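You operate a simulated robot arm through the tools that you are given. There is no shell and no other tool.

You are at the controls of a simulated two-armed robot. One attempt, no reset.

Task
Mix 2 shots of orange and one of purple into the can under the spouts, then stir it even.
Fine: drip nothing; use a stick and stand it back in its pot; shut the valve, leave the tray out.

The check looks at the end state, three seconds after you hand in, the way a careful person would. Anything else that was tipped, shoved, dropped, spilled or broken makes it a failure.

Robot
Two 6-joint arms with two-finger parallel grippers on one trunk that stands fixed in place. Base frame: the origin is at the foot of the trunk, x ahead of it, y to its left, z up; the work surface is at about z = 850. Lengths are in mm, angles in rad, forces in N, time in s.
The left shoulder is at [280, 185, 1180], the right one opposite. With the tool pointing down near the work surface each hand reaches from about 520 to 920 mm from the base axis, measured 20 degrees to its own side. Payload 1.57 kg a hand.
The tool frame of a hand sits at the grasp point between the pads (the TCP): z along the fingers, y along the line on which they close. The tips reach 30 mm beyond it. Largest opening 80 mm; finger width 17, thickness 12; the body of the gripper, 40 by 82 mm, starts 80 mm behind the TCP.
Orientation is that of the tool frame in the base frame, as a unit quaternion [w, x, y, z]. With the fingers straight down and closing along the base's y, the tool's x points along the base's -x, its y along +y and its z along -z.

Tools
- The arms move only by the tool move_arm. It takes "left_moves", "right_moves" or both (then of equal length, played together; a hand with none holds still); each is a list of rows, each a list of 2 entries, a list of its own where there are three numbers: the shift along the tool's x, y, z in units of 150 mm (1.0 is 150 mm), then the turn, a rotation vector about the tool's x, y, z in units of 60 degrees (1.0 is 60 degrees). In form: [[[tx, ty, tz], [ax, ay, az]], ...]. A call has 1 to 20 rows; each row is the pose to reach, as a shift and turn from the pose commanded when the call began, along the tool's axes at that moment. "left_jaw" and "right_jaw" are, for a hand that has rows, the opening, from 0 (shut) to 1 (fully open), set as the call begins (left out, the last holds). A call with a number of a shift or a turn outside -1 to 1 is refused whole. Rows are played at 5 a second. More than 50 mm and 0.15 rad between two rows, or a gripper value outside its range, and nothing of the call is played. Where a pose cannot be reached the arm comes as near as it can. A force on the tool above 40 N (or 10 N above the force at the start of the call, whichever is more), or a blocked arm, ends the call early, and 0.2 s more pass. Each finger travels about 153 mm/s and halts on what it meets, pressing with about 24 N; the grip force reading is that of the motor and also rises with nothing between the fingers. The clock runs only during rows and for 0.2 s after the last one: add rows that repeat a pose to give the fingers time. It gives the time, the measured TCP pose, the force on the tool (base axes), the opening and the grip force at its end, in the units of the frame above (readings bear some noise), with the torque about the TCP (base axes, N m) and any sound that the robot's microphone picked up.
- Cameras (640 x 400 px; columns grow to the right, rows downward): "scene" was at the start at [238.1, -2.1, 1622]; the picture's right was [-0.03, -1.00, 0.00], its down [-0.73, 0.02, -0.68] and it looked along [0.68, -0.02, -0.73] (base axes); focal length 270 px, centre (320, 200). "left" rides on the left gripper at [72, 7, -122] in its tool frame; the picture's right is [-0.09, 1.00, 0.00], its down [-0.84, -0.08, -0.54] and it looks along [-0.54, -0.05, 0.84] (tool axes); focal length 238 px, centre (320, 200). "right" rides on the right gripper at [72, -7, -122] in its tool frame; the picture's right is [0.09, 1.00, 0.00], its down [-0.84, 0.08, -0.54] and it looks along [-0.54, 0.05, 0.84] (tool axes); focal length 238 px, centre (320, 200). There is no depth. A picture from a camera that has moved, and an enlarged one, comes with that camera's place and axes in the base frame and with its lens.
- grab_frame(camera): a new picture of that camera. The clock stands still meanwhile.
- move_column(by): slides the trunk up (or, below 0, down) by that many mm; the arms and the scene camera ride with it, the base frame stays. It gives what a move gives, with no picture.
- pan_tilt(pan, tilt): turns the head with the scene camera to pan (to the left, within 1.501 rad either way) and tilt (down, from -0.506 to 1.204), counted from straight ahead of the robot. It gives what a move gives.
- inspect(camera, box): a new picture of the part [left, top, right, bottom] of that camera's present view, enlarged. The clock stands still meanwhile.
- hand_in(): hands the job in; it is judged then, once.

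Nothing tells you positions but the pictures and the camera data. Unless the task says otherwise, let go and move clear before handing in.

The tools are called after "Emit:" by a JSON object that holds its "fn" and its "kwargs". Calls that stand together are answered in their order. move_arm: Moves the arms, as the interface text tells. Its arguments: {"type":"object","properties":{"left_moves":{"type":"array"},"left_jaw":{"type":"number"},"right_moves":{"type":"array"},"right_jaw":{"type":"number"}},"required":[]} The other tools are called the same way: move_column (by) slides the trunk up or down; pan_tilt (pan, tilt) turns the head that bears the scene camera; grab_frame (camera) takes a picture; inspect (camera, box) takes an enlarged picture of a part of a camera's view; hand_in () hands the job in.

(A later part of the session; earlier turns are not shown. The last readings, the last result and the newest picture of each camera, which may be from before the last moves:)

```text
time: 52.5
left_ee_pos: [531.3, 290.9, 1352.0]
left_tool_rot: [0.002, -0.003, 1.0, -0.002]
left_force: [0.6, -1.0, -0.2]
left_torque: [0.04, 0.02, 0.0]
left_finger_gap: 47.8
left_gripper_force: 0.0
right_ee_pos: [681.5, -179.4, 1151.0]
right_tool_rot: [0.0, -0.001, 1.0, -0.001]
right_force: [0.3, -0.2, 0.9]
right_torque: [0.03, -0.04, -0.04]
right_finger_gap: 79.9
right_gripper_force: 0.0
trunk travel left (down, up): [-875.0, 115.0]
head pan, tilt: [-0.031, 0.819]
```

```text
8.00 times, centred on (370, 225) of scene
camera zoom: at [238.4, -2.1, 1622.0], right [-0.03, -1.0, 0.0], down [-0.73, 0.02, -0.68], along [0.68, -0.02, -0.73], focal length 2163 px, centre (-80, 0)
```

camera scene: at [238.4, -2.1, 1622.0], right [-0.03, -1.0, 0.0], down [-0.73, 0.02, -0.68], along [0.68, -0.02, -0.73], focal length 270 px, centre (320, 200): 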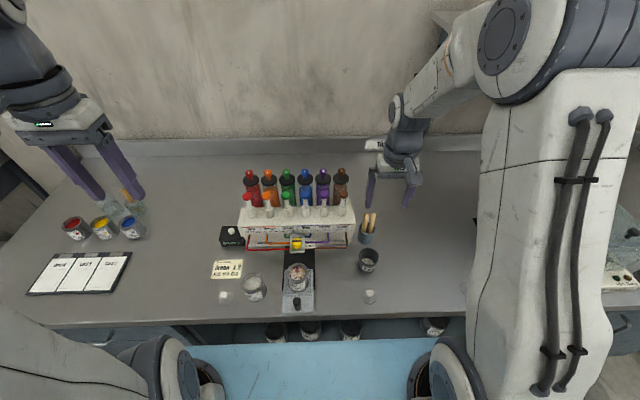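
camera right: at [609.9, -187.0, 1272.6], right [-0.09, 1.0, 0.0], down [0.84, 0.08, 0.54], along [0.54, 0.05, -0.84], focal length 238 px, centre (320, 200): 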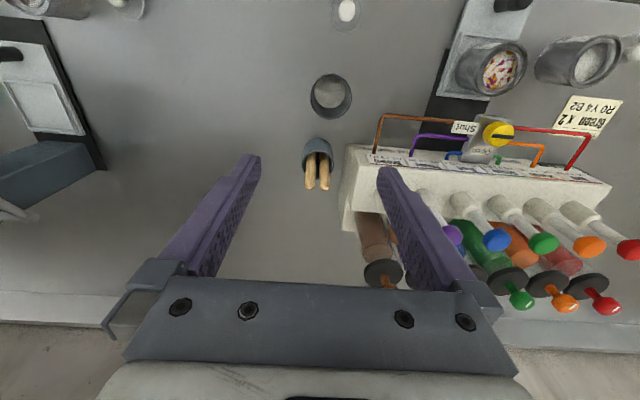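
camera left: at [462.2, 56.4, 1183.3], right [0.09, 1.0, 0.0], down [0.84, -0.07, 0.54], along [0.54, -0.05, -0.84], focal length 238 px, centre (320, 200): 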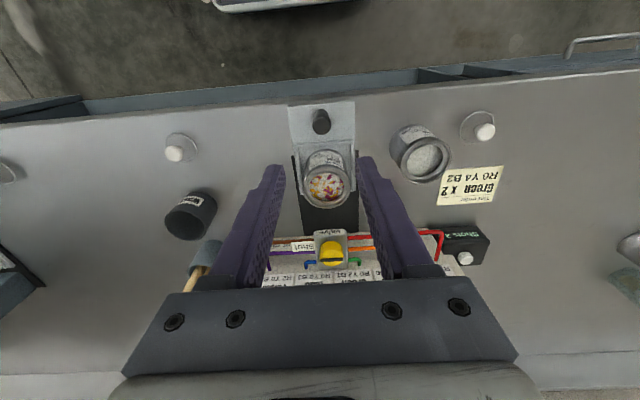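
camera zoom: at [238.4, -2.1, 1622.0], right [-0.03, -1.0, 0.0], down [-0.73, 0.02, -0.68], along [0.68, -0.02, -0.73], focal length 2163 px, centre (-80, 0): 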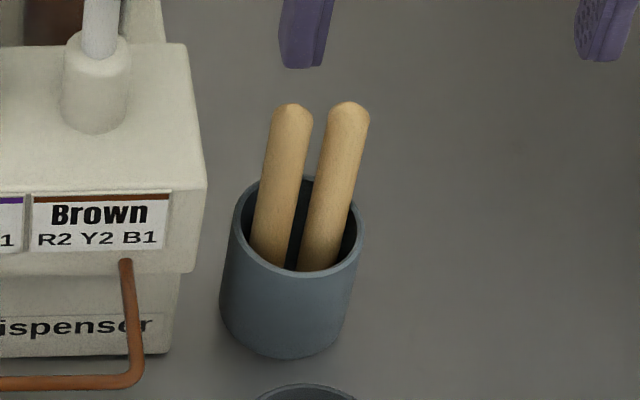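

The two sticks are round dowels about 16 mm thick standing upright in the pot. The pot rim centre is near [778, -175, 902] and the stick tops are near [779, -186, 974] and [778, -164, 976]. I'll take the outer (-y) stick with the fingers closing along x, so first I turn the right hand 90° above it.

Emit:
{"fn": "move_arm", "kwargs": {"right_moves": [[[-0.08, -0.006, 0], [0, 0, -0.1]], [[-0.16, -0.012, 0.05], [0, 0, -0.2]], [[-0.25, -0.018, 0.1], [0, 0, -0.3]], [[-0.33, -0.024, 0.15], [0, 0, -0.4]], [[-0.41, -0.03, 0.2], [0, 0, -0.5]], [[-0.49, -0.036, 0.25], [0, 0, -0.6]], [[-0.57, -0.042, 0.3], [0, 0, -0.7]], [[-0.65, -0.047, 0.34], [0, 0, -0.75]], [[-0.65, -0.047, 0.34], [0, 0, -0.75]]], "right_jaw": 0.5}}

Emit:
{"fn": "move_arm", "kwargs": {"right_moves": [[[0, 0, 0], [0, 0, -0.1]], [[0, 0, 0], [0, 0, -0.2]], [[0, 0, 0], [0, 0, -0.3]], [[0, 0, 0], [0, 0, -0.4]], [[0, 0, 0], [0, 0, -0.5]], [[0, 0, 0], [0, 0, -0.6]], [[0, 0, 0], [0, 0, -0.7]], [[0, 0, 0], [0, 0, -0.75]], [[0, 0, 0], [0, 0, -0.75]]]}}

Emit:
{"fn": "grab_frame", "kwargs": {"camera": "right"}}

Emit:
{"fn": "inspect", "kwargs": {"camera": "scene", "box": [320, 170, 420, 270]}}

```text
time: 54.5
left_ee_pos: [531.5, 290.9, 1352.8]
left_tool_rot: [0.002, -0.003, 1.0, 0.0]
left_force: [0.3, 0.5, 0.7]
left_torque: [-0.04, 0.03, 0.06]
left_finger_gap: 48.0
left_gripper_force: 0.0
right_ee_pos: [777.1, -187.9, 1098.4]
right_tool_rot: [0.0, -0.383, 0.924, 0.0]
right_force: [-0.3, 0.1, 0.2]
right_torque: [0.0, 0.0, -0.02]
right_finger_gap: 40.0
right_gripper_force: 0.1
trunk travel left (down, up): [-875.0, 115.0]
head pan, tilt: [-0.031, 0.819]
```

```text
time: 56.5
left_ee_pos: [531.8, 289.6, 1352.9]
left_tool_rot: [0.001, -0.004, 1.0, -0.002]
left_force: [0.5, 0.0, 1.2]
left_torque: [0.01, 0.02, 0.03]
left_finger_gap: 47.9
left_gripper_force: 0.1
right_ee_pos: [777.3, -188.5, 1098.9]
right_tool_rot: [0.0, 0.707, -0.707, -0.001]
right_force: [-0.5, -0.3, -0.1]
right_torque: [-0.02, 0.03, 0.0]
right_finger_gap: 39.9
right_gripper_force: 0.1
trunk travel left (down, up): [-875.0, 115.0]
head pan, tilt: [-0.031, 0.819]
```

```text
taken
camera right: at [784.5, -260.9, 1221.0], right [-1.0, -0.09, 0.0], down [-0.08, 0.84, 0.54], along [-0.05, 0.54, -0.84], focal length 238 px, centre (320, 200)
```

right: 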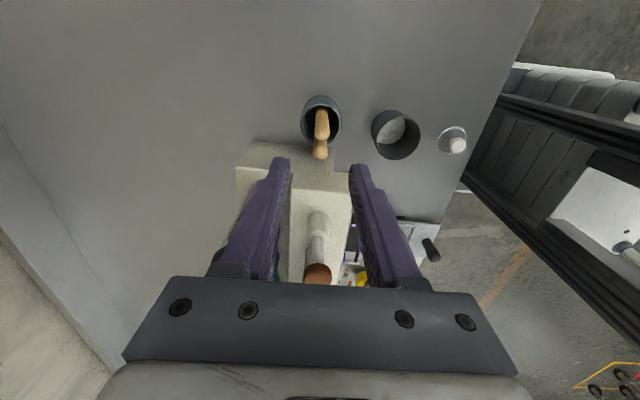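

```text
4.00 times, centred on (370, 220) of scene
camera zoom: at [238.1, -2.1, 1622.0], right [-0.03, -1.0, 0.0], down [-0.73, 0.02, -0.68], along [0.68, -0.02, -0.73], focal length 1081 px, centre (120, 120)
```

zoom: 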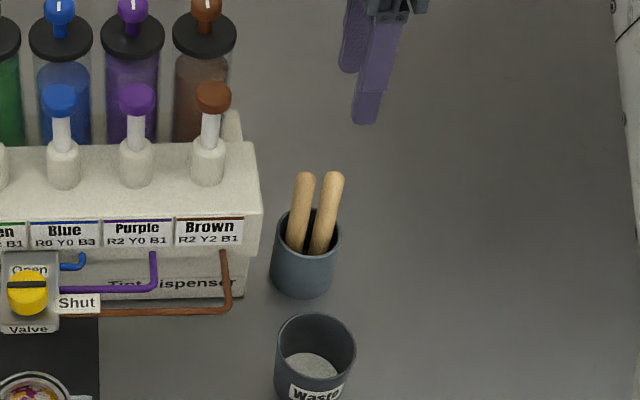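

Emit:
{"fn": "inspect", "kwargs": {"camera": "right", "box": [280, 80, 360, 180]}}

```text
4.00 times, centred on (320, 130) of right
camera zoom: at [784.5, -260.9, 1221.0], right [-1.0, -0.09, 0.0], down [-0.08, 0.84, 0.54], along [-0.05, 0.54, -0.84], focal length 953 px, centre (320, 480)
```

zoom: 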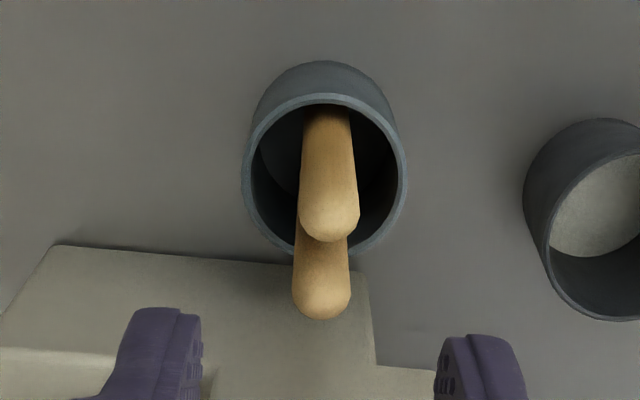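

The right hand is turned and hovers over the sticks. I'll lower it closer with a small correction and check the centring.

Emit:
{"fn": "move_arm", "kwargs": {"right_moves": [[[-0.01, 0.005, 0.1], [0, 0, 0]], [[-0.023, 0.013, 0.2], [0, 0, 0]], [[-0.023, 0.013, 0.3], [0, 0, 0]], [[-0.023, 0.013, 0.38], [0, 0, 0]], [[-0.023, 0.013, 0.38], [0, 0, 0]]]}}

Emit:
{"fn": "inspect", "kwargs": {"camera": "right", "box": [270, 80, 370, 190]}}

Emit:
{"fn": "inspect", "kwargs": {"camera": "scene", "box": [340, 190, 400, 240]}}

```text
time: 57.7
left_ee_pos: [532.3, 290.4, 1352.2]
left_tool_rot: [0.001, -0.002, 1.0, -0.001]
left_force: [-0.5, -0.2, -0.6]
left_torque: [0.01, 0.0, 0.0]
left_finger_gap: 47.9
left_gripper_force: 0.0
right_ee_pos: [776.4, -184.6, 1039.9]
right_tool_rot: [-0.001, -0.707, 0.708, -0.001]
right_force: [0.7, 0.7, 0.9]
right_torque: [0.02, -0.02, 0.02]
right_finger_gap: 40.1
right_gripper_force: 0.1
trunk travel left (down, up): [-875.0, 115.0]
head pan, tilt: [-0.031, 0.819]
```

```text
3.64 times, centred on (320, 135) of right
camera zoom: at [782.9, -257.2, 1162.3], right [-1.0, -0.09, 0.0], down [-0.08, 0.84, 0.54], along [-0.05, 0.54, -0.84], focal length 867 px, centre (320, 436)
```

zoom: 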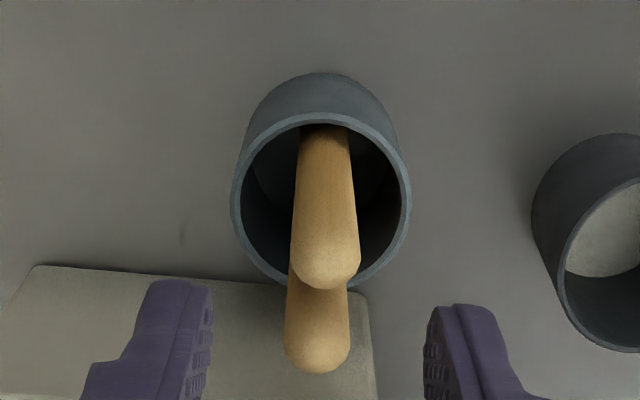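

```text
8.00 times, centred on (370, 215) of scene
camera zoom: at [238.2, -2.2, 1622.0], right [-0.03, -1.0, 0.0], down [-0.73, 0.02, -0.68], along [0.68, -0.02, -0.73], focal length 2163 px, centre (-80, 80)
```

zoom: 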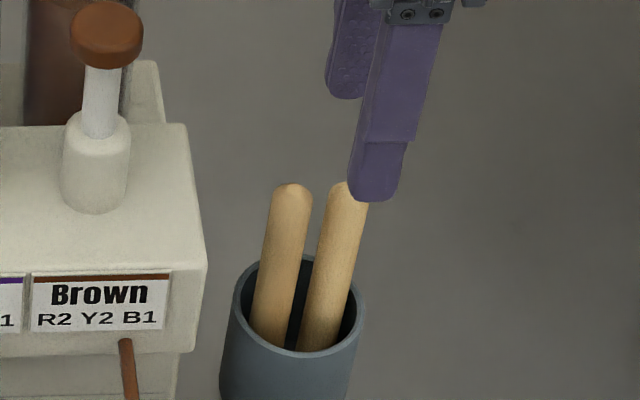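

Centring is within about 1 mm. I'll nudge, then descend to TCP z≈962 so the fingers straddle the outer stick above the pot rim.

Emit:
{"fn": "move_arm", "kwargs": {"right_moves": [[[-0.003, 0.008, 0.06], [0, 0, 0]], [[-0.003, 0.008, 0.14], [0, 0, 0]], [[-0.003, 0.008, 0.22], [0, 0, 0]], [[-0.003, 0.008, 0.3], [0, 0, 0]], [[-0.003, 0.008, 0.38], [0, 0, 0]], [[-0.003, 0.008, 0.46], [0, 0, 0]], [[-0.003, 0.008, 0.52], [0, 0, 0]], [[-0.003, 0.008, 0.52], [0, 0, 0]]]}}

Emit:
{"fn": "inspect", "kwargs": {"camera": "right", "box": [260, 80, 380, 210]}}

Emit:
{"fn": "inspect", "kwargs": {"camera": "scene", "box": [340, 190, 400, 240]}}

```text
time: 59.5
left_ee_pos: [531.5, 289.5, 1353.7]
left_tool_rot: [0.001, -0.004, 1.0, -0.001]
left_force: [0.3, -0.5, 0.0]
left_torque: [0.01, -0.01, -0.01]
left_finger_gap: 47.8
left_gripper_force: 0.0
right_ee_pos: [774.5, -184.9, 963.8]
right_tool_rot: [0.0, -0.707, 0.707, 0.0]
right_force: [-0.7, 0.5, 0.4]
right_torque: [0.0, -0.01, 0.0]
right_finger_gap: 40.1
right_gripper_force: 0.1
trunk travel left (down, up): [-875.0, 115.0]
head pan, tilt: [-0.031, 0.819]
```

```text
3.08 times, centred on (320, 145) of right
camera zoom: at [781.3, -257.1, 1086.5], right [-1.0, -0.09, 0.0], down [-0.08, 0.84, 0.54], along [-0.05, 0.54, -0.84], focal length 733 px, centre (320, 369)
```

zoom: 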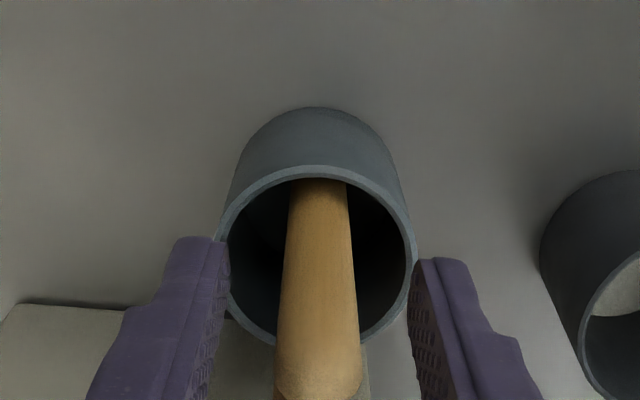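

```text
8.00 times, centred on (370, 215) of scene
camera zoom: at [238.2, -2.2, 1622.0], right [-0.03, -1.0, 0.0], down [-0.73, 0.02, -0.68], along [0.68, -0.02, -0.73], focal length 2163 px, centre (-80, 80)
```

zoom: 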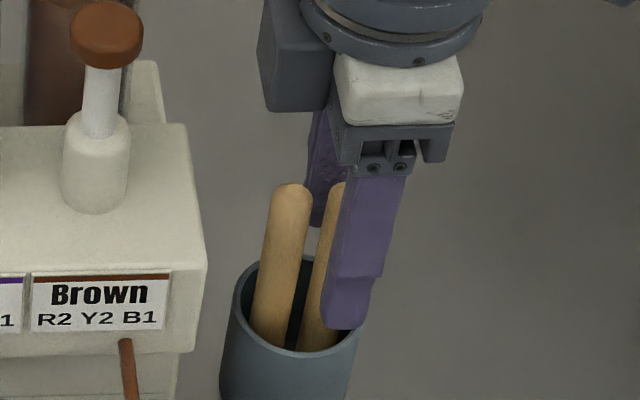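

The stick is centred between the fingers, so I'll close on it.

Emit:
{"fn": "move_arm", "kwargs": {"right_moves": [[[0, 0, 0], [0, 0, 0]], [[0, 0, 0], [0, 0, 0]], [[0, 0, 0], [0, 0, 0]], [[0, 0, 0], [0, 0, 0]]], "right_jaw": 0.05}}

Emit:
{"fn": "inspect", "kwargs": {"camera": "right", "box": [260, 80, 380, 210]}}

Emit:
{"fn": "inspect", "kwargs": {"camera": "scene", "box": [340, 190, 400, 240]}}

```text
time: 60.5
left_ee_pos: [531.7, 290.0, 1354.7]
left_tool_rot: [0.001, -0.002, 1.0, -0.001]
left_force: [0.1, 0.7, 0.3]
left_torque: [-0.03, 0.03, -0.02]
left_finger_gap: 47.9
left_gripper_force: 0.0
right_ee_pos: [774.0, -184.6, 964.2]
right_tool_rot: [0.0, 0.707, -0.707, 0.0]
right_force: [0.0, 0.2, 0.2]
right_torque: [-0.01, 0.0, -0.02]
right_finger_gap: 14.1
right_gripper_force: 24.6
trunk travel left (down, up): [-875.0, 115.0]
head pan, tilt: [-0.031, 0.819]
```

```text
3.08 times, centred on (320, 145) of right
camera zoom: at [781.2, -257.0, 1086.6], right [-1.0, -0.09, 0.0], down [-0.08, 0.84, 0.54], along [-0.05, 0.54, -0.84], focal length 733 px, centre (320, 369)
```

zoom: 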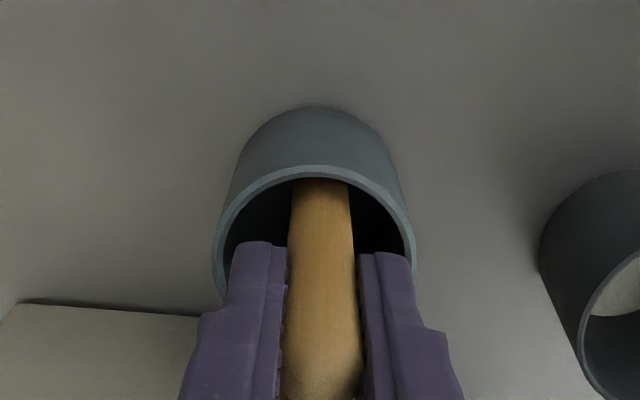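

```text
8.00 times, centred on (370, 215) of scene
camera zoom: at [238.1, -2.1, 1622.0], right [-0.03, -1.0, 0.0], down [-0.73, 0.02, -0.68], along [0.68, -0.02, -0.73], focal length 2163 px, centre (-80, 80)
```

zoom: 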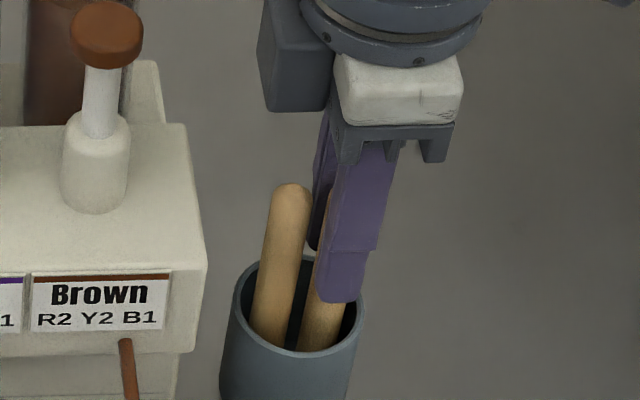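

The stick is gripped at a 14.1 mm gap, and I note the grasp pose [774.3, -184.8, 964] for putting it back. I'll lift straight out.

Emit:
{"fn": "move_arm", "kwargs": {"right_moves": [[[0, 0, -0.04], [0, 0, 0]], [[0, 0, -0.1], [0, 0, 0]], [[0, 0, -0.18], [0, 0, 0]], [[0, 0, -0.28], [0, 0, 0]], [[0, 0, -0.4], [0, 0, 0]], [[0, 0, -0.54], [0, 0, 0]], [[0, 0, -0.7], [0, 0, 0]], [[0, 0, -0.86], [0, 0, 0]], [[0, 0, -0.98], [0, 0, 0]], [[0, 0, -0.98], [0, 0, 0]]]}}

Emit:
{"fn": "grab_frame", "kwargs": {"camera": "right"}}

Emit:
{"fn": "inspect", "kwargs": {"camera": "scene", "box": [320, 140, 440, 260]}}

```text
time: 62.7
left_ee_pos: [532.7, 290.0, 1353.3]
left_tool_rot: [0.001, -0.003, 1.0, -0.002]
left_force: [0.0, -0.3, 0.1]
left_torque: [-0.02, -0.01, 0.02]
left_finger_gap: 48.1
left_gripper_force: 0.1
right_ee_pos: [774.1, -184.7, 1111.1]
right_tool_rot: [0.0, -0.707, 0.707, 0.0]
right_force: [0.8, -0.3, 0.3]
right_torque: [0.0, 0.01, 0.01]
right_finger_gap: 14.1
right_gripper_force: 23.6
trunk travel left (down, up): [-875.0, 115.0]
head pan, tilt: [-0.031, 0.819]
```

```text
taken
camera right: at [780.9, -257.1, 1233.1], right [-1.0, -0.09, 0.0], down [-0.08, 0.84, 0.54], along [-0.05, 0.54, -0.84], focal length 238 px, centre (320, 200)
```

right: 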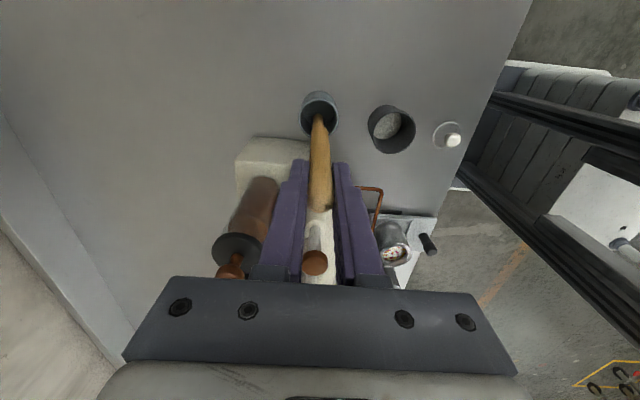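

```text
3.33 times, centred on (380, 200) of scene
camera zoom: at [238.0, -2.1, 1622.0], right [-0.03, -1.0, 0.0], down [-0.73, 0.02, -0.68], along [0.68, -0.02, -0.73], focal length 901 px, centre (120, 200)
```

zoom: 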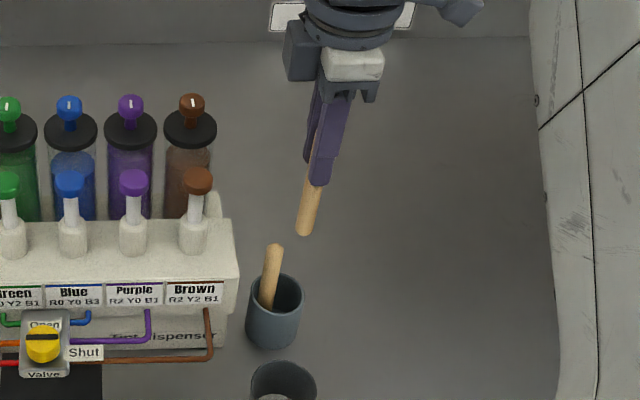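

The stick is out cleanly, with its lower end about 111 mm below the TCP, and the other stick still stands in the pot. I'll carry it, still clean, high over to the can.

Emit:
{"fn": "move_arm", "kwargs": {"right_moves": [[[-0.1, 0.08, 0], [0, 0, 0]], [[-0.26, 0.18, 0], [0, 0, 0]], [[-0.44, 0.3, 0], [0, 0, 0]], [[-0.62, 0.43, 0], [0, 0, 0]], [[-0.78, 0.54, 0], [0, 0, 0]]]}}

Emit:
{"fn": "move_arm", "kwargs": {"right_moves": [[[-0.16, 0.11, 0], [0, 0, 0]], [[-0.33, 0.23, 0], [0, 0, 0]], [[-0.5, 0.35, 0], [0, 0, 0]], [[-0.66, 0.46, 0], [0, 0, 0]], [[-0.78, 0.54, 0], [0, 0, 0]], [[-0.78, 0.54, 0], [0, 0, 0]], [[-0.78, 0.54, 0], [0, 0, 0]]]}}

Emit:
{"fn": "grab_frame", "kwargs": {"camera": "right"}}

Emit:
{"fn": "inspect", "kwargs": {"camera": "scene", "box": [230, 190, 370, 310]}}

Emit:
{"fn": "grab_frame", "kwargs": {"camera": "scene"}}

```text
time: 63.9
left_ee_pos: [531.3, 289.7, 1352.0]
left_tool_rot: [0.002, -0.003, 1.0, -0.001]
left_force: [0.1, -0.6, -0.2]
left_torque: [-0.01, 0.0, -0.02]
left_finger_gap: 48.1
left_gripper_force: 0.1
right_ee_pos: [693.3, -65.5, 1111.4]
right_tool_rot: [0.0, -0.707, 0.708, 0.0]
right_force: [0.9, 0.5, 0.5]
right_torque: [-0.04, -0.04, 0.0]
right_finger_gap: 13.8
right_gripper_force: 23.7
trunk travel left (down, up): [-875.0, 115.0]
head pan, tilt: [-0.031, 0.819]
```

```text
time: 65.5
left_ee_pos: [531.2, 290.2, 1353.3]
left_tool_rot: [0.001, -0.003, 1.0, -0.001]
left_force: [-0.3, 0.1, -0.2]
left_torque: [0.02, 0.0, 0.0]
left_finger_gap: 48.1
left_gripper_force: 0.1
right_ee_pos: [612.6, 51.0, 1109.0]
right_tool_rot: [0.001, -0.707, 0.708, 0.0]
right_force: [-0.4, -0.6, -0.7]
right_torque: [0.02, -0.02, 0.0]
right_finger_gap: 14.1
right_gripper_force: 24.3
trunk travel left (down, up): [-875.0, 115.0]
head pan, tilt: [-0.031, 0.819]
```

```text
taken
camera right: at [619.5, -22.9, 1231.5], right [-1.0, -0.09, 0.0], down [-0.08, 0.84, 0.54], along [-0.05, 0.54, -0.84], focal length 238 px, centre (320, 200)
```

right: 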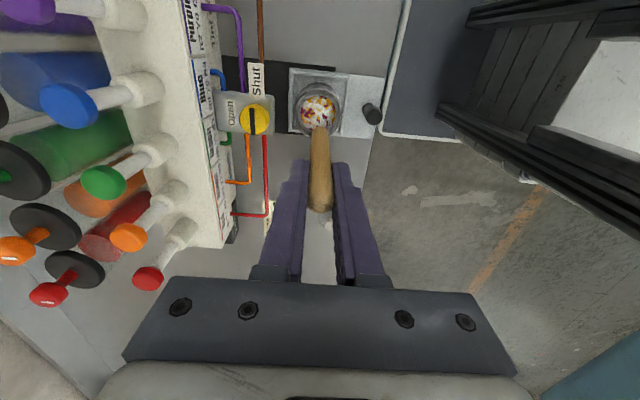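

```text
3.33 times, centred on (300, 250) of scene
camera zoom: at [238.1, -2.2, 1622.0], right [-0.03, -1.0, 0.0], down [-0.73, 0.02, -0.68], along [0.68, -0.02, -0.73], focal length 901 px, centre (387, 33)
```

zoom: 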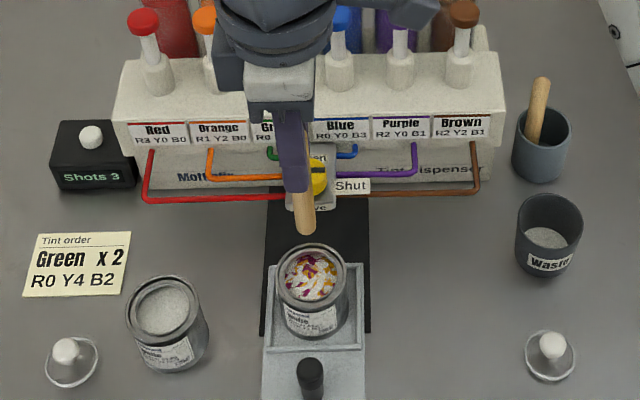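

```text
taken
camera scene: at [238.1, -2.2, 1622.0], right [-0.03, -1.0, 0.0], down [-0.73, 0.02, -0.68], along [0.68, -0.02, -0.73], focal length 270 px, centre (320, 200)
```

scene: 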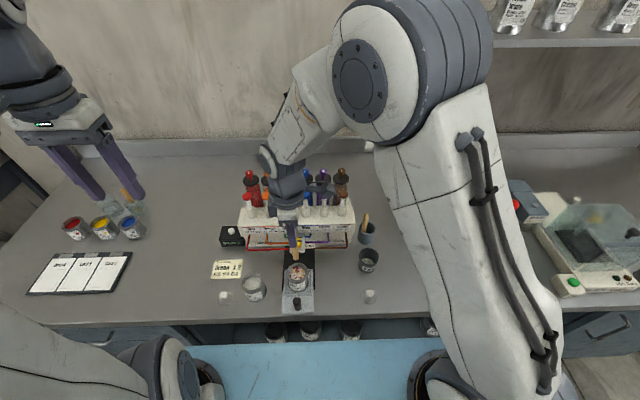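

Emit:
{"fn": "inspect", "kwargs": {"camera": "right", "box": [280, 55, 390, 145]}}

Emit:
{"fn": "inspect", "kwargs": {"camera": "scene", "box": [270, 235, 330, 295]}}

```text
4.44 times, centred on (335, 100) of right
camera zoom: at [619.5, -22.9, 1231.5], right [-1.0, -0.09, 0.0], down [-0.08, 0.84, 0.54], along [-0.05, 0.54, -0.84], focal length 1059 px, centre (253, 644)
```

zoom: 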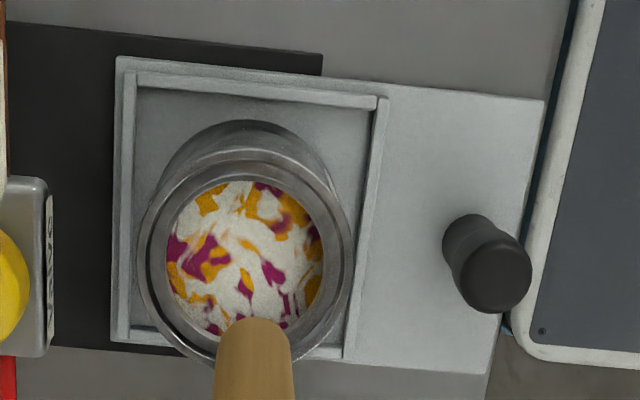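

```text
6.67 times, centred on (300, 265) of scene
camera zoom: at [238.1, -2.2, 1622.0], right [-0.03, -1.0, 0.0], down [-0.73, 0.02, -0.68], along [0.68, -0.02, -0.73], focal length 1802 px, centre (453, -233)
```

zoom: 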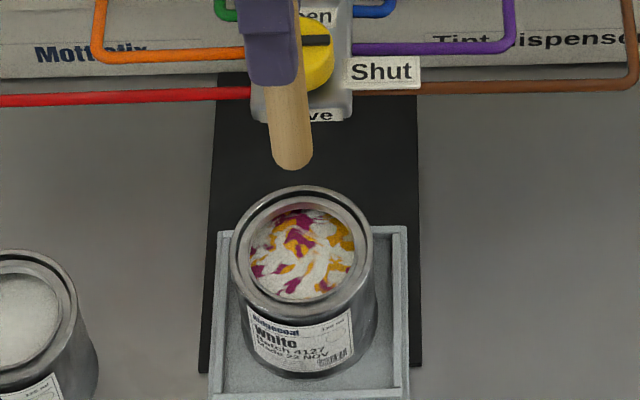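

The can rim is about 61 mm across and centred near [615, 49], with a 46 mm opening; the stick is within a few mm of that. I'll lower the stick to just above the rim and check the alignment again.

Emit:
{"fn": "move_arm", "kwargs": {"right_moves": [[[0, -0.017, 0.08], [0, 0, 0]], [[0, -0.017, 0.18], [0, 0, 0]], [[0, -0.017, 0.28], [0, 0, 0]], [[0, -0.017, 0.36], [0, 0, 0]], [[0, -0.017, 0.36], [0, 0, 0]]]}}

Emit:
{"fn": "inspect", "kwargs": {"camera": "right", "box": [270, 45, 380, 155]}}

Emit:
{"fn": "inspect", "kwargs": {"camera": "scene", "box": [270, 235, 330, 295]}}

Emit:
{"fn": "inspect", "kwargs": {"camera": "left", "box": [120, 30, 280, 150]}}

```text
time: 66.7
left_ee_pos: [533.1, 288.9, 1353.2]
left_tool_rot: [0.002, -0.002, 1.0, 0.0]
left_force: [0.7, 0.3, -0.4]
left_torque: [0.02, -0.02, 0.01]
left_finger_gap: 48.0
left_gripper_force: 0.1
right_ee_pos: [616.8, 50.0, 1055.2]
right_tool_rot: [0.0, -0.707, 0.707, 0.0]
right_force: [-0.5, -0.6, -0.6]
right_torque: [-0.04, 0.02, 0.0]
right_finger_gap: 13.9
right_gripper_force: 24.3
trunk travel left (down, up): [-875.0, 115.0]
head pan, tilt: [-0.031, 0.819]
```

```text
3.64 times, centred on (325, 100) of right
camera zoom: at [622.2, -23.0, 1178.5], right [-1.0, -0.09, 0.0], down [-0.08, 0.84, 0.54], along [-0.05, 0.54, -0.84], focal length 867 px, centre (302, 564)
```

zoom: 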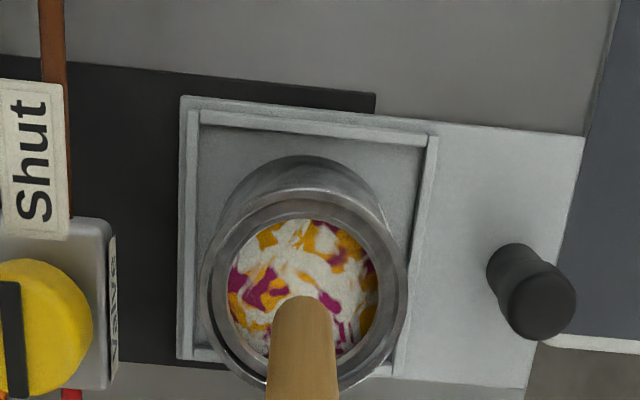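

```text
6.67 times, centred on (300, 265) of scene
camera zoom: at [238.2, -2.1, 1622.0], right [-0.03, -1.0, 0.0], down [-0.73, 0.02, -0.68], along [0.68, -0.02, -0.73], focal length 1802 px, centre (453, -233)
```

zoom: 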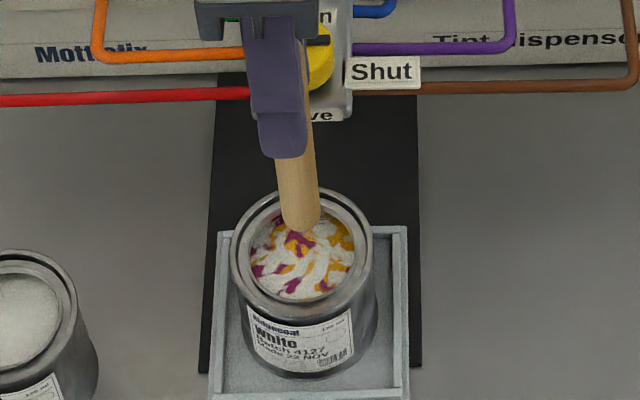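

```text
3.33 times, centred on (200, 90) of left
camera zoom: at [460.0, 297.7, 1473.6], right [0.09, 1.0, 0.0], down [0.84, -0.07, 0.54], along [0.54, -0.05, -0.84], focal length 794 px, centre (720, 567)
```

zoom: 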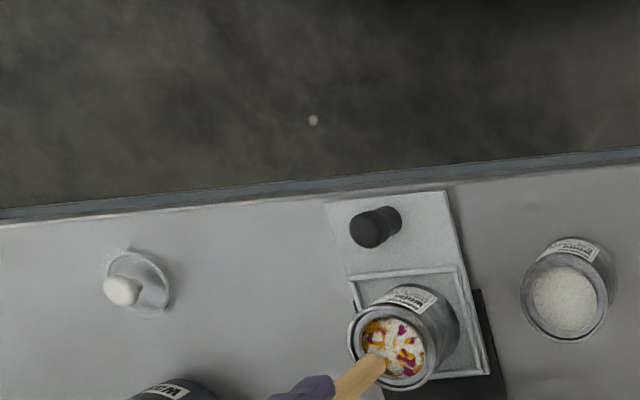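

The stick is centred over the opening to within 1–2 mm, and the rim is at about z 920. I'll lower it slowly into the paint, stopping about 10 mm above the can bottom.

Emit:
{"fn": "move_arm", "kwargs": {"right_moves": [[[0.004, 0, 0.04], [0, 0, 0]], [[0.004, 0, 0.08], [0, 0, 0]], [[0.004, 0, 0.12], [0, 0, 0]], [[0.004, 0, 0.16], [0, 0, 0]], [[0.004, 0, 0.2], [0, 0, 0]], [[0.004, 0, 0.24], [0, 0, 0]], [[0.004, 0, 0.28], [0, 0, 0]], [[0.004, 0, 0.32], [0, 0, 0]], [[0.004, 0, 0.36], [0, 0, 0]], [[0.004, 0, 0.4], [0, 0, 0]], [[0.004, 0, 0.43], [0, 0, 0]], [[0.004, 0, 0.43], [0, 0, 0]]]}}

Emit:
{"fn": "inspect", "kwargs": {"camera": "right", "box": [270, 45, 380, 155]}}

Emit:
{"fn": "inspect", "kwargs": {"camera": "scene", "box": [270, 235, 330, 295]}}

Emit:
{"fn": "inspect", "kwargs": {"camera": "left", "box": [190, 90, 250, 140]}}

```text
time: 69.3
left_ee_pos: [531.3, 290.3, 1353.0]
left_tool_rot: [0.001, -0.003, 1.0, -0.002]
left_force: [0.6, 0.6, 0.6]
left_torque: [0.01, -0.03, 0.02]
left_finger_gap: 48.1
left_gripper_force: 0.0
right_ee_pos: [616.4, 48.2, 991.7]
right_tool_rot: [0.0, 0.707, -0.707, 0.0]
right_force: [-0.3, -0.5, -1.0]
right_torque: [-0.01, 0.03, 0.0]
right_finger_gap: 13.9
right_gripper_force: 23.8
trunk travel left (down, up): [-875.0, 115.0]
head pan, tilt: [-0.031, 0.819]
```

```text
3.64 times, centred on (325, 100) of right
camera zoom: at [622.8, -23.4, 1114.3], right [-1.0, -0.09, 0.0], down [-0.08, 0.84, 0.54], along [-0.05, 0.54, -0.84], focal length 867 px, centre (302, 564)
```

zoom: 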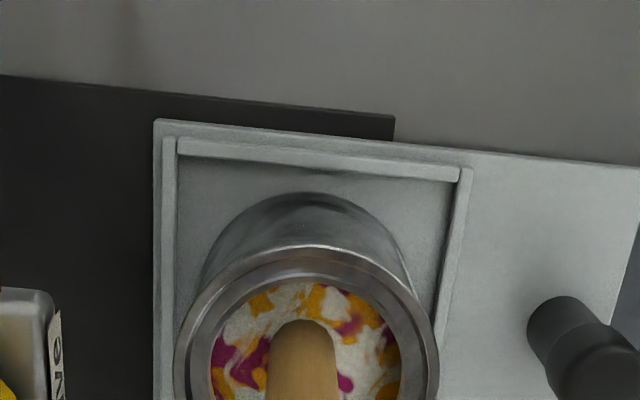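

```text
6.67 times, centred on (300, 265) of scene
camera zoom: at [238.1, -2.1, 1622.0], right [-0.03, -1.0, 0.0], down [-0.73, 0.02, -0.68], along [0.68, -0.02, -0.73], focal length 1802 px, centre (453, -233)
```

zoom: 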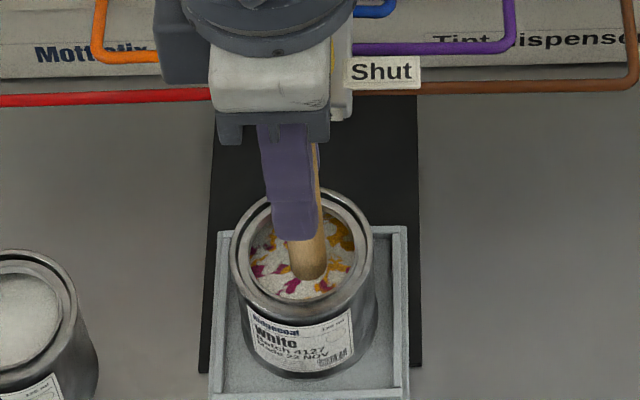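

```text
8.00 times, centred on (220, 115) of left
camera zoom: at [459.9, 297.7, 1473.6], right [0.09, 1.0, 0.0], down [0.84, -0.07, 0.54], along [0.54, -0.05, -0.84], focal length 1907 px, centre (1120, 880)
```

zoom: 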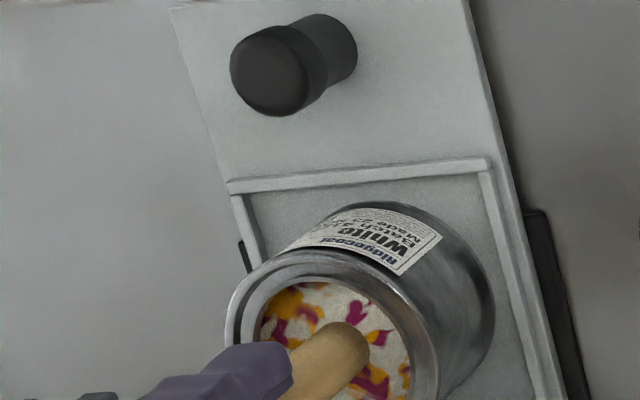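

The stick is in the paint, whose surface is at about z 903, and the load is zero. I'll begin stirring with small circles of about 7 mm radius, re-centred on the opening, while watching the force.

Emit:
{"fn": "move_arm", "kwargs": {"right_moves": [[[0.035, 0.007, 0], [0, 0, 0]], [[0.022, 0.039, 0], [0, 0, 0]], [[-0.01, 0.052, 0], [0, 0, 0]], [[-0.042, 0.039, 0], [0, 0, 0]], [[-0.055, 0.007, 0], [0, 0, 0]], [[-0.042, -0.025, 0], [0, 0, 0]], [[-0.01, -0.038, 0], [0, 0, 0]], [[0.022, -0.025, 0], [0, 0, 0]], [[0.035, 0.007, 0], [0, 0, 0]], [[0.022, 0.039, 0], [0, 0, 0]], [[-0.01, 0.052, 0], [0, 0, 0]], [[-0.042, 0.039, 0], [0, 0, 0]], [[-0.055, 0.007, 0], [0, 0, 0]], [[-0.042, -0.025, 0], [0, 0, 0]], [[-0.01, -0.038, 0], [0, 0, 0]], [[0.022, -0.025, 0], [0, 0, 0]], [[0.035, 0.007, 0], [0, 0, 0]], [[0.01, 0.007, 0], [0, 0, 0]], [[-0.01, 0.007, 0], [0, 0, 0]], [[-0.01, 0.007, 0], [0, 0, 0]]]}}

Emit:
{"fn": "inspect", "kwargs": {"camera": "right", "box": [270, 65, 380, 175]}}

Emit:
{"fn": "inspect", "kwargs": {"camera": "scene", "box": [270, 235, 330, 295]}}

Emit:
{"fn": "inspect", "kwargs": {"camera": "left", "box": [190, 90, 250, 140]}}

```text
time: 73.5
left_ee_pos: [532.3, 290.2, 1354.2]
left_tool_rot: [0.001, -0.003, 1.0, -0.002]
left_force: [-0.4, 0.8, 0.4]
left_torque: [0.0, 0.0, 0.0]
left_finger_gap: 48.3
left_gripper_force: 0.0
right_ee_pos: [613.5, 50.7, 991.7]
right_tool_rot: [0.0, 0.707, -0.707, 0.0]
right_force: [0.0, 0.8, -0.2]
right_torque: [0.0, -0.03, -0.02]
right_finger_gap: 14.0
right_gripper_force: 24.2
trunk travel left (down, up): [-875.0, 115.0]
head pan, tilt: [-0.031, 0.819]
```

```text
3.64 times, centred on (325, 120) of right
camera zoom: at [620.6, -21.5, 1115.0], right [-1.0, -0.09, 0.0], down [-0.08, 0.84, 0.54], along [-0.05, 0.54, -0.84], focal length 867 px, centre (302, 491)
```

zoom: 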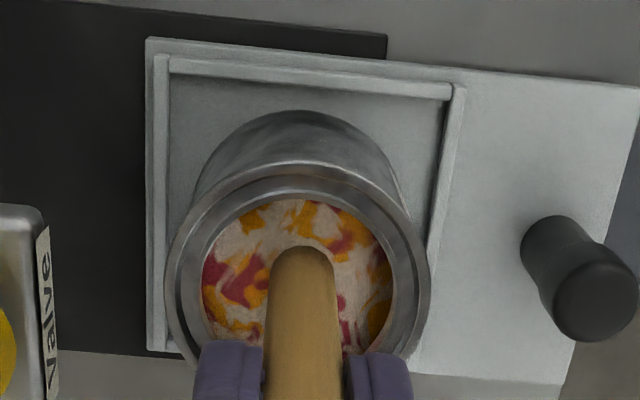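

```text
6.67 times, centred on (300, 265) of scene
camera zoom: at [238.1, -2.1, 1622.0], right [-0.03, -1.0, 0.0], down [-0.73, 0.02, -0.68], along [0.68, -0.02, -0.73], focal length 1802 px, centre (453, -233)
```

zoom: 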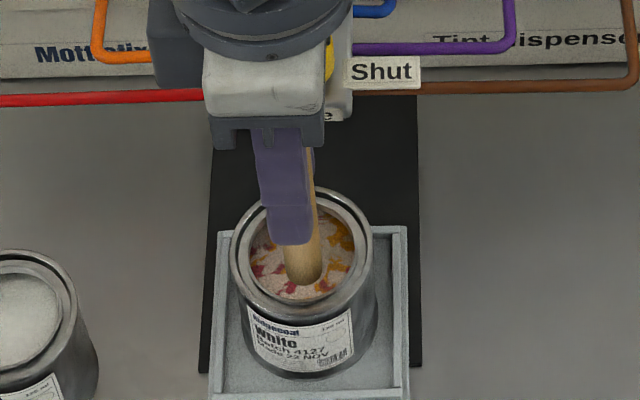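

```text
8.00 times, centred on (220, 115) of left
camera zoom: at [459.9, 297.7, 1473.7], right [0.09, 1.0, 0.0], down [0.84, -0.07, 0.54], along [0.54, -0.05, -0.84], focal length 1907 px, centre (1120, 880)
```

zoom: 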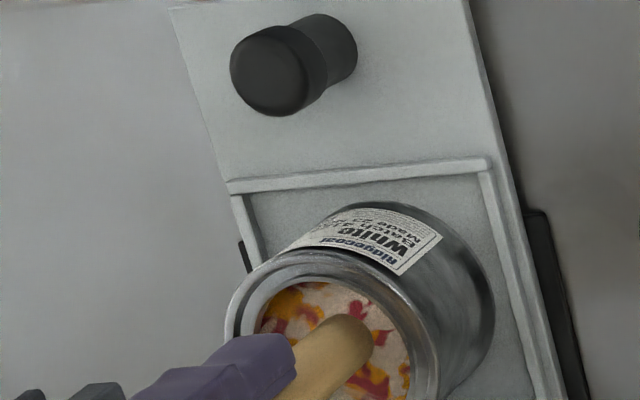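

The stirring works: the white is already turning pinkish, with no force on the tool. I'll continue with wider circles of about 9 mm radius.

Emit:
{"fn": "move_arm", "kwargs": {"right_moves": [[[0.06, 0, 0], [0, 0, 0]], [[0.042, 0.042, 0], [0, 0, 0]], [[0, 0.06, 0], [0, 0, 0]], [[-0.042, 0.042, 0], [0, 0, 0]], [[-0.06, 0, 0], [0, 0, 0]], [[-0.042, -0.042, 0], [0, 0, 0]], [[0, -0.06, 0], [0, 0, 0]], [[0.042, -0.042, 0], [0, 0, 0]], [[0.06, 0, 0], [0, 0, 0]], [[0.042, 0.042, 0], [0, 0, 0]], [[0, 0.06, 0], [0, 0, 0]], [[-0.042, 0.042, 0], [0, 0, 0]], [[-0.06, 0, 0], [0, 0, 0]], [[-0.042, -0.042, 0], [0, 0, 0]], [[0, -0.06, 0], [0, 0, 0]], [[0.042, -0.042, 0], [0, 0, 0]], [[0.06, 0, 0], [0, 0, 0]], [[0.03, 0, 0], [0, 0, 0]], [[0, 0, 0], [0, 0, 0]]]}}

Emit:
{"fn": "inspect", "kwargs": {"camera": "right", "box": [270, 65, 380, 175]}}

Emit:
{"fn": "inspect", "kwargs": {"camera": "scene", "box": [270, 235, 330, 295]}}

```text
time: 77.5
left_ee_pos: [532.8, 290.7, 1353.3]
left_tool_rot: [0.002, -0.003, 1.0, -0.002]
left_force: [-0.1, 0.0, 0.4]
left_torque: [0.0, 0.01, 0.02]
left_finger_gap: 48.1
left_gripper_force: 0.1
right_ee_pos: [613.7, 50.9, 992.5]
right_tool_rot: [0.0, -0.707, 0.707, -0.001]
right_force: [0.3, -0.3, 0.3]
right_torque: [-0.02, 0.0, 0.01]
right_finger_gap: 14.0
right_gripper_force: 23.7
trunk travel left (down, up): [-875.0, 115.0]
head pan, tilt: [-0.031, 0.819]
```

```text
3.64 times, centred on (325, 120) of right
camera zoom: at [620.9, -22.3, 1114.9], right [-1.0, -0.09, 0.0], down [-0.08, 0.84, 0.54], along [-0.05, 0.54, -0.84], focal length 867 px, centre (302, 491)
```

zoom: 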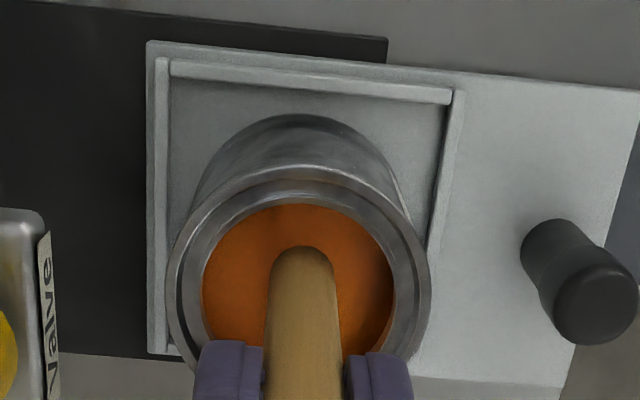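

```text
6.67 times, centred on (300, 265) of scene
camera zoom: at [238.1, -2.1, 1622.0], right [-0.03, -1.0, 0.0], down [-0.73, 0.02, -0.68], along [0.68, -0.02, -0.73], focal length 1802 px, centre (453, -233)
```

zoom: 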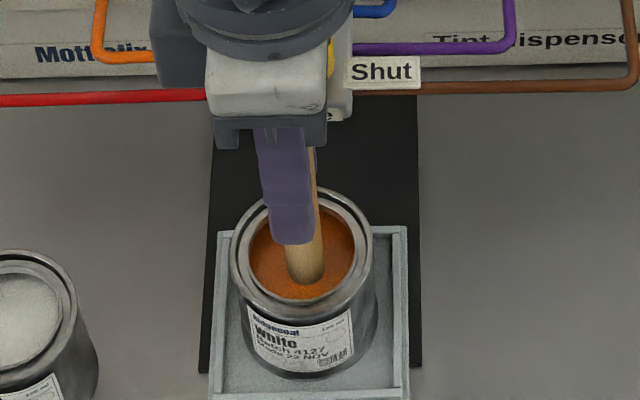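

The paint now looks uniformly orange-brown. I'll give it one more round, mixing radii and direction, to be sure it is even.

Emit:
{"fn": "move_arm", "kwargs": {"right_moves": [[[0.06, 0, 0], [0, 0, 0]], [[0.042, -0.042, 0], [0, 0, 0]], [[0, -0.06, 0], [0, 0, 0]], [[-0.042, -0.042, 0], [0, 0, 0]], [[-0.06, 0, 0], [0, 0, 0]], [[-0.042, 0.042, 0], [0, 0, 0]], [[0, 0.06, 0], [0, 0, 0]], [[0.042, 0.042, 0], [0, 0, 0]], [[0.06, 0, 0], [0, 0, 0]], [[0.042, -0.042, 0], [0, 0, 0]], [[0, -0.06, 0], [0, 0, 0]], [[-0.042, -0.042, 0], [0, 0, 0]], [[-0.06, 0, 0], [0, 0, 0]], [[-0.042, 0.042, 0], [0, 0, 0]], [[0, 0.06, 0], [0, 0, 0]], [[0.042, 0.042, 0], [0, 0, 0]], [[0.06, 0, 0], [0, 0, 0]], [[0.03, 0, 0], [0, 0, 0]], [[0, 0, 0], [0, 0, 0]]]}}

Emit:
{"fn": "inspect", "kwargs": {"camera": "right", "box": [285, 90, 355, 160]}}

Emit:
{"fn": "inspect", "kwargs": {"camera": "scene", "box": [285, 245, 315, 275]}}

Emit:
{"fn": "inspect", "kwargs": {"camera": "left", "box": [190, 90, 250, 140]}}

```text
time: 81.5
left_ee_pos: [532.2, 290.5, 1354.3]
left_tool_rot: [0.002, -0.003, 1.0, -0.002]
left_force: [0.0, 0.8, 0.2]
left_torque: [0.01, 0.01, 0.0]
left_finger_gap: 48.3
left_gripper_force: 0.0
right_ee_pos: [614.1, 49.7, 990.5]
right_tool_rot: [0.0, -0.707, 0.707, 0.0]
right_force: [-0.8, -0.1, 0.6]
right_torque: [0.01, 0.01, 0.02]
right_finger_gap: 14.1
right_gripper_force: 23.9
trunk travel left (down, up): [-875.0, 115.0]
head pan, tilt: [-0.031, 0.819]
```

```text
5.71 times, centred on (320, 125) of right
camera zoom: at [621.3, -21.6, 1114.2], right [-1.0, -0.09, 0.0], down [-0.08, 0.84, 0.54], along [-0.05, 0.54, -0.84], focal length 1362 px, centre (320, 629)
```

zoom: 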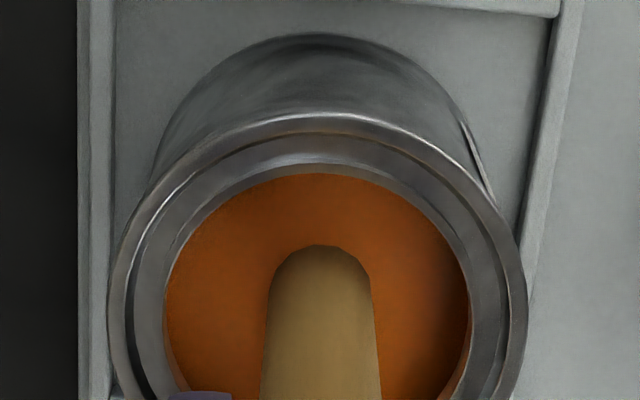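

```text
13.33 times, centred on (300, 260) of scene
camera zoom: at [238.1, -2.1, 1622.0], right [-0.03, -1.0, 0.0], down [-0.73, 0.02, -0.68], along [0.68, -0.02, -0.73], focal length 3605 px, centre (587, -600)
```

zoom: 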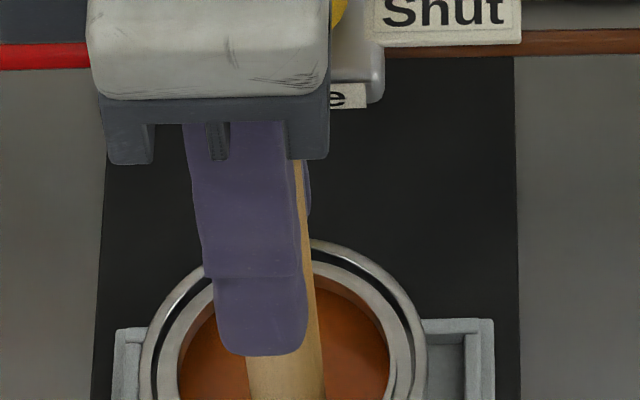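

```text
8.00 times, centred on (220, 115) of left
camera zoom: at [459.8, 297.8, 1473.7], right [0.09, 1.0, 0.0], down [0.84, -0.07, 0.54], along [0.54, -0.05, -0.84], focal length 1907 px, centre (1120, 880)
```

zoom: 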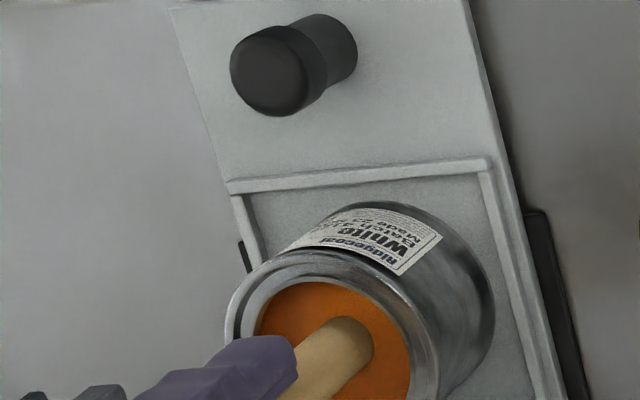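

The colour is even from all three cameras. I'll draw the stick slowly out of the paint but keep its end inside the can and let it drain.

Emit:
{"fn": "move_arm", "kwargs": {"right_moves": [[[0, 0, -0.02], [0, 0, 0]], [[0, 0, -0.045], [0, 0, 0]], [[0, 0, -0.07], [0, 0, 0]], [[0, 0, -0.095], [0, 0, 0]], [[0, 0, -0.12], [0, 0, 0]], [[0, 0, -0.145], [0, 0, 0]], [[0, 0, -0.17], [0, 0, 0]], [[0, 0, -0.195], [0, 0, 0]], [[0, 0, -0.22], [0, 0, 0]], [[0, 0, -0.24], [0, 0, 0]], [[0, 0, -0.24], [0, 0, 0]], [[0, 0, -0.24], [0, 0, 0]], [[0, 0, -0.24], [0, 0, 0]], [[0, 0, -0.24], [0, 0, 0]], [[0, 0, -0.24], [0, 0, 0]], [[0, 0, -0.24], [0, 0, 0]], [[0, 0, -0.24], [0, 0, 0]], [[0, 0, -0.24], [0, 0, 0]], [[0, 0, -0.24], [0, 0, 0]], [[0, 0, -0.24], [0, 0, 0]]]}}

Emit:
{"fn": "inspect", "kwargs": {"camera": "right", "box": [285, 80, 355, 150]}}

Emit:
{"fn": "inspect", "kwargs": {"camera": "scene", "box": [285, 245, 315, 275]}}

Emit:
{"fn": "inspect", "kwargs": {"camera": "left", "box": [190, 90, 250, 140]}}

```text
time: 85.7
left_ee_pos: [530.9, 289.9, 1353.2]
left_tool_rot: [0.002, -0.003, 1.0, -0.002]
left_force: [-0.1, -0.2, 0.3]
left_torque: [-0.02, 0.0, -0.01]
left_finger_gap: 47.9
left_gripper_force: 0.0
right_ee_pos: [613.4, 51.6, 1028.3]
right_tool_rot: [0.0, 0.708, -0.707, 0.0]
right_force: [1.0, -1.1, 0.1]
right_torque: [0.01, 0.0, 0.0]
right_finger_gap: 13.9
right_gripper_force: 24.2
trunk travel left (down, up): [-875.0, 115.0]
head pan, tilt: [-0.031, 0.819]
```

```text
5.71 times, centred on (320, 115) of right
camera zoom: at [620.9, -21.8, 1150.7], right [-1.0, -0.09, 0.0], down [-0.08, 0.84, 0.54], along [-0.05, 0.54, -0.84], focal length 1362 px, centre (320, 686)
```

zoom: 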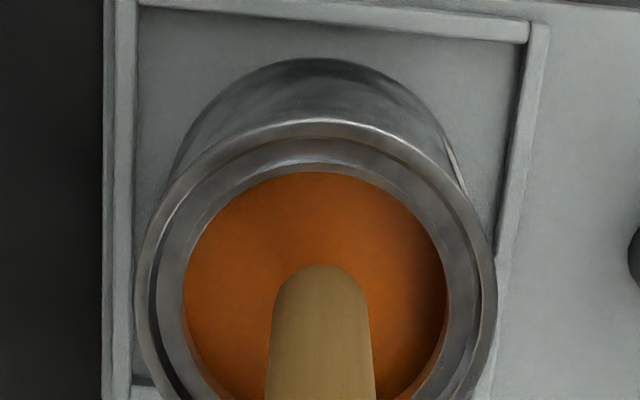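

```text
13.33 times, centred on (300, 260) of scene
camera zoom: at [238.1, -2.1, 1622.0], right [-0.03, -1.0, 0.0], down [-0.73, 0.02, -0.68], along [0.68, -0.02, -0.73], focal length 3605 px, centre (587, -600)
```

zoom: 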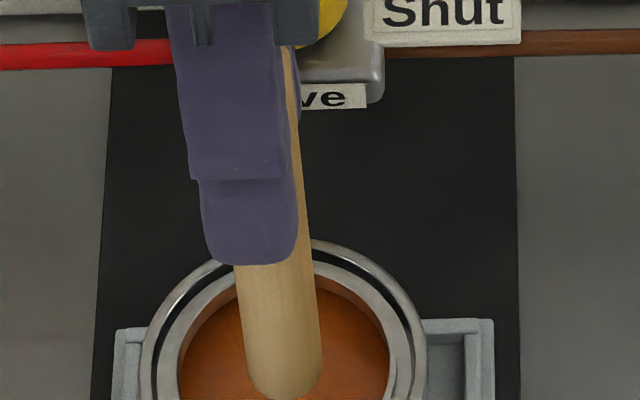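

```text
8.00 times, centred on (220, 115) of left
camera zoom: at [459.9, 297.7, 1473.7], right [0.09, 1.0, 0.0], down [0.84, -0.07, 0.54], along [0.54, -0.05, -0.84], focal length 1907 px, centre (1120, 880)
```

zoom: 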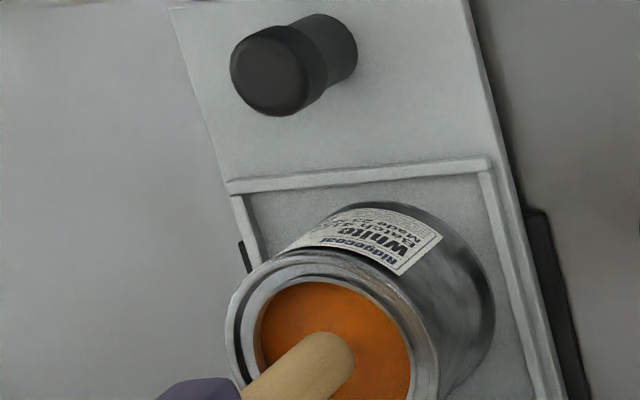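

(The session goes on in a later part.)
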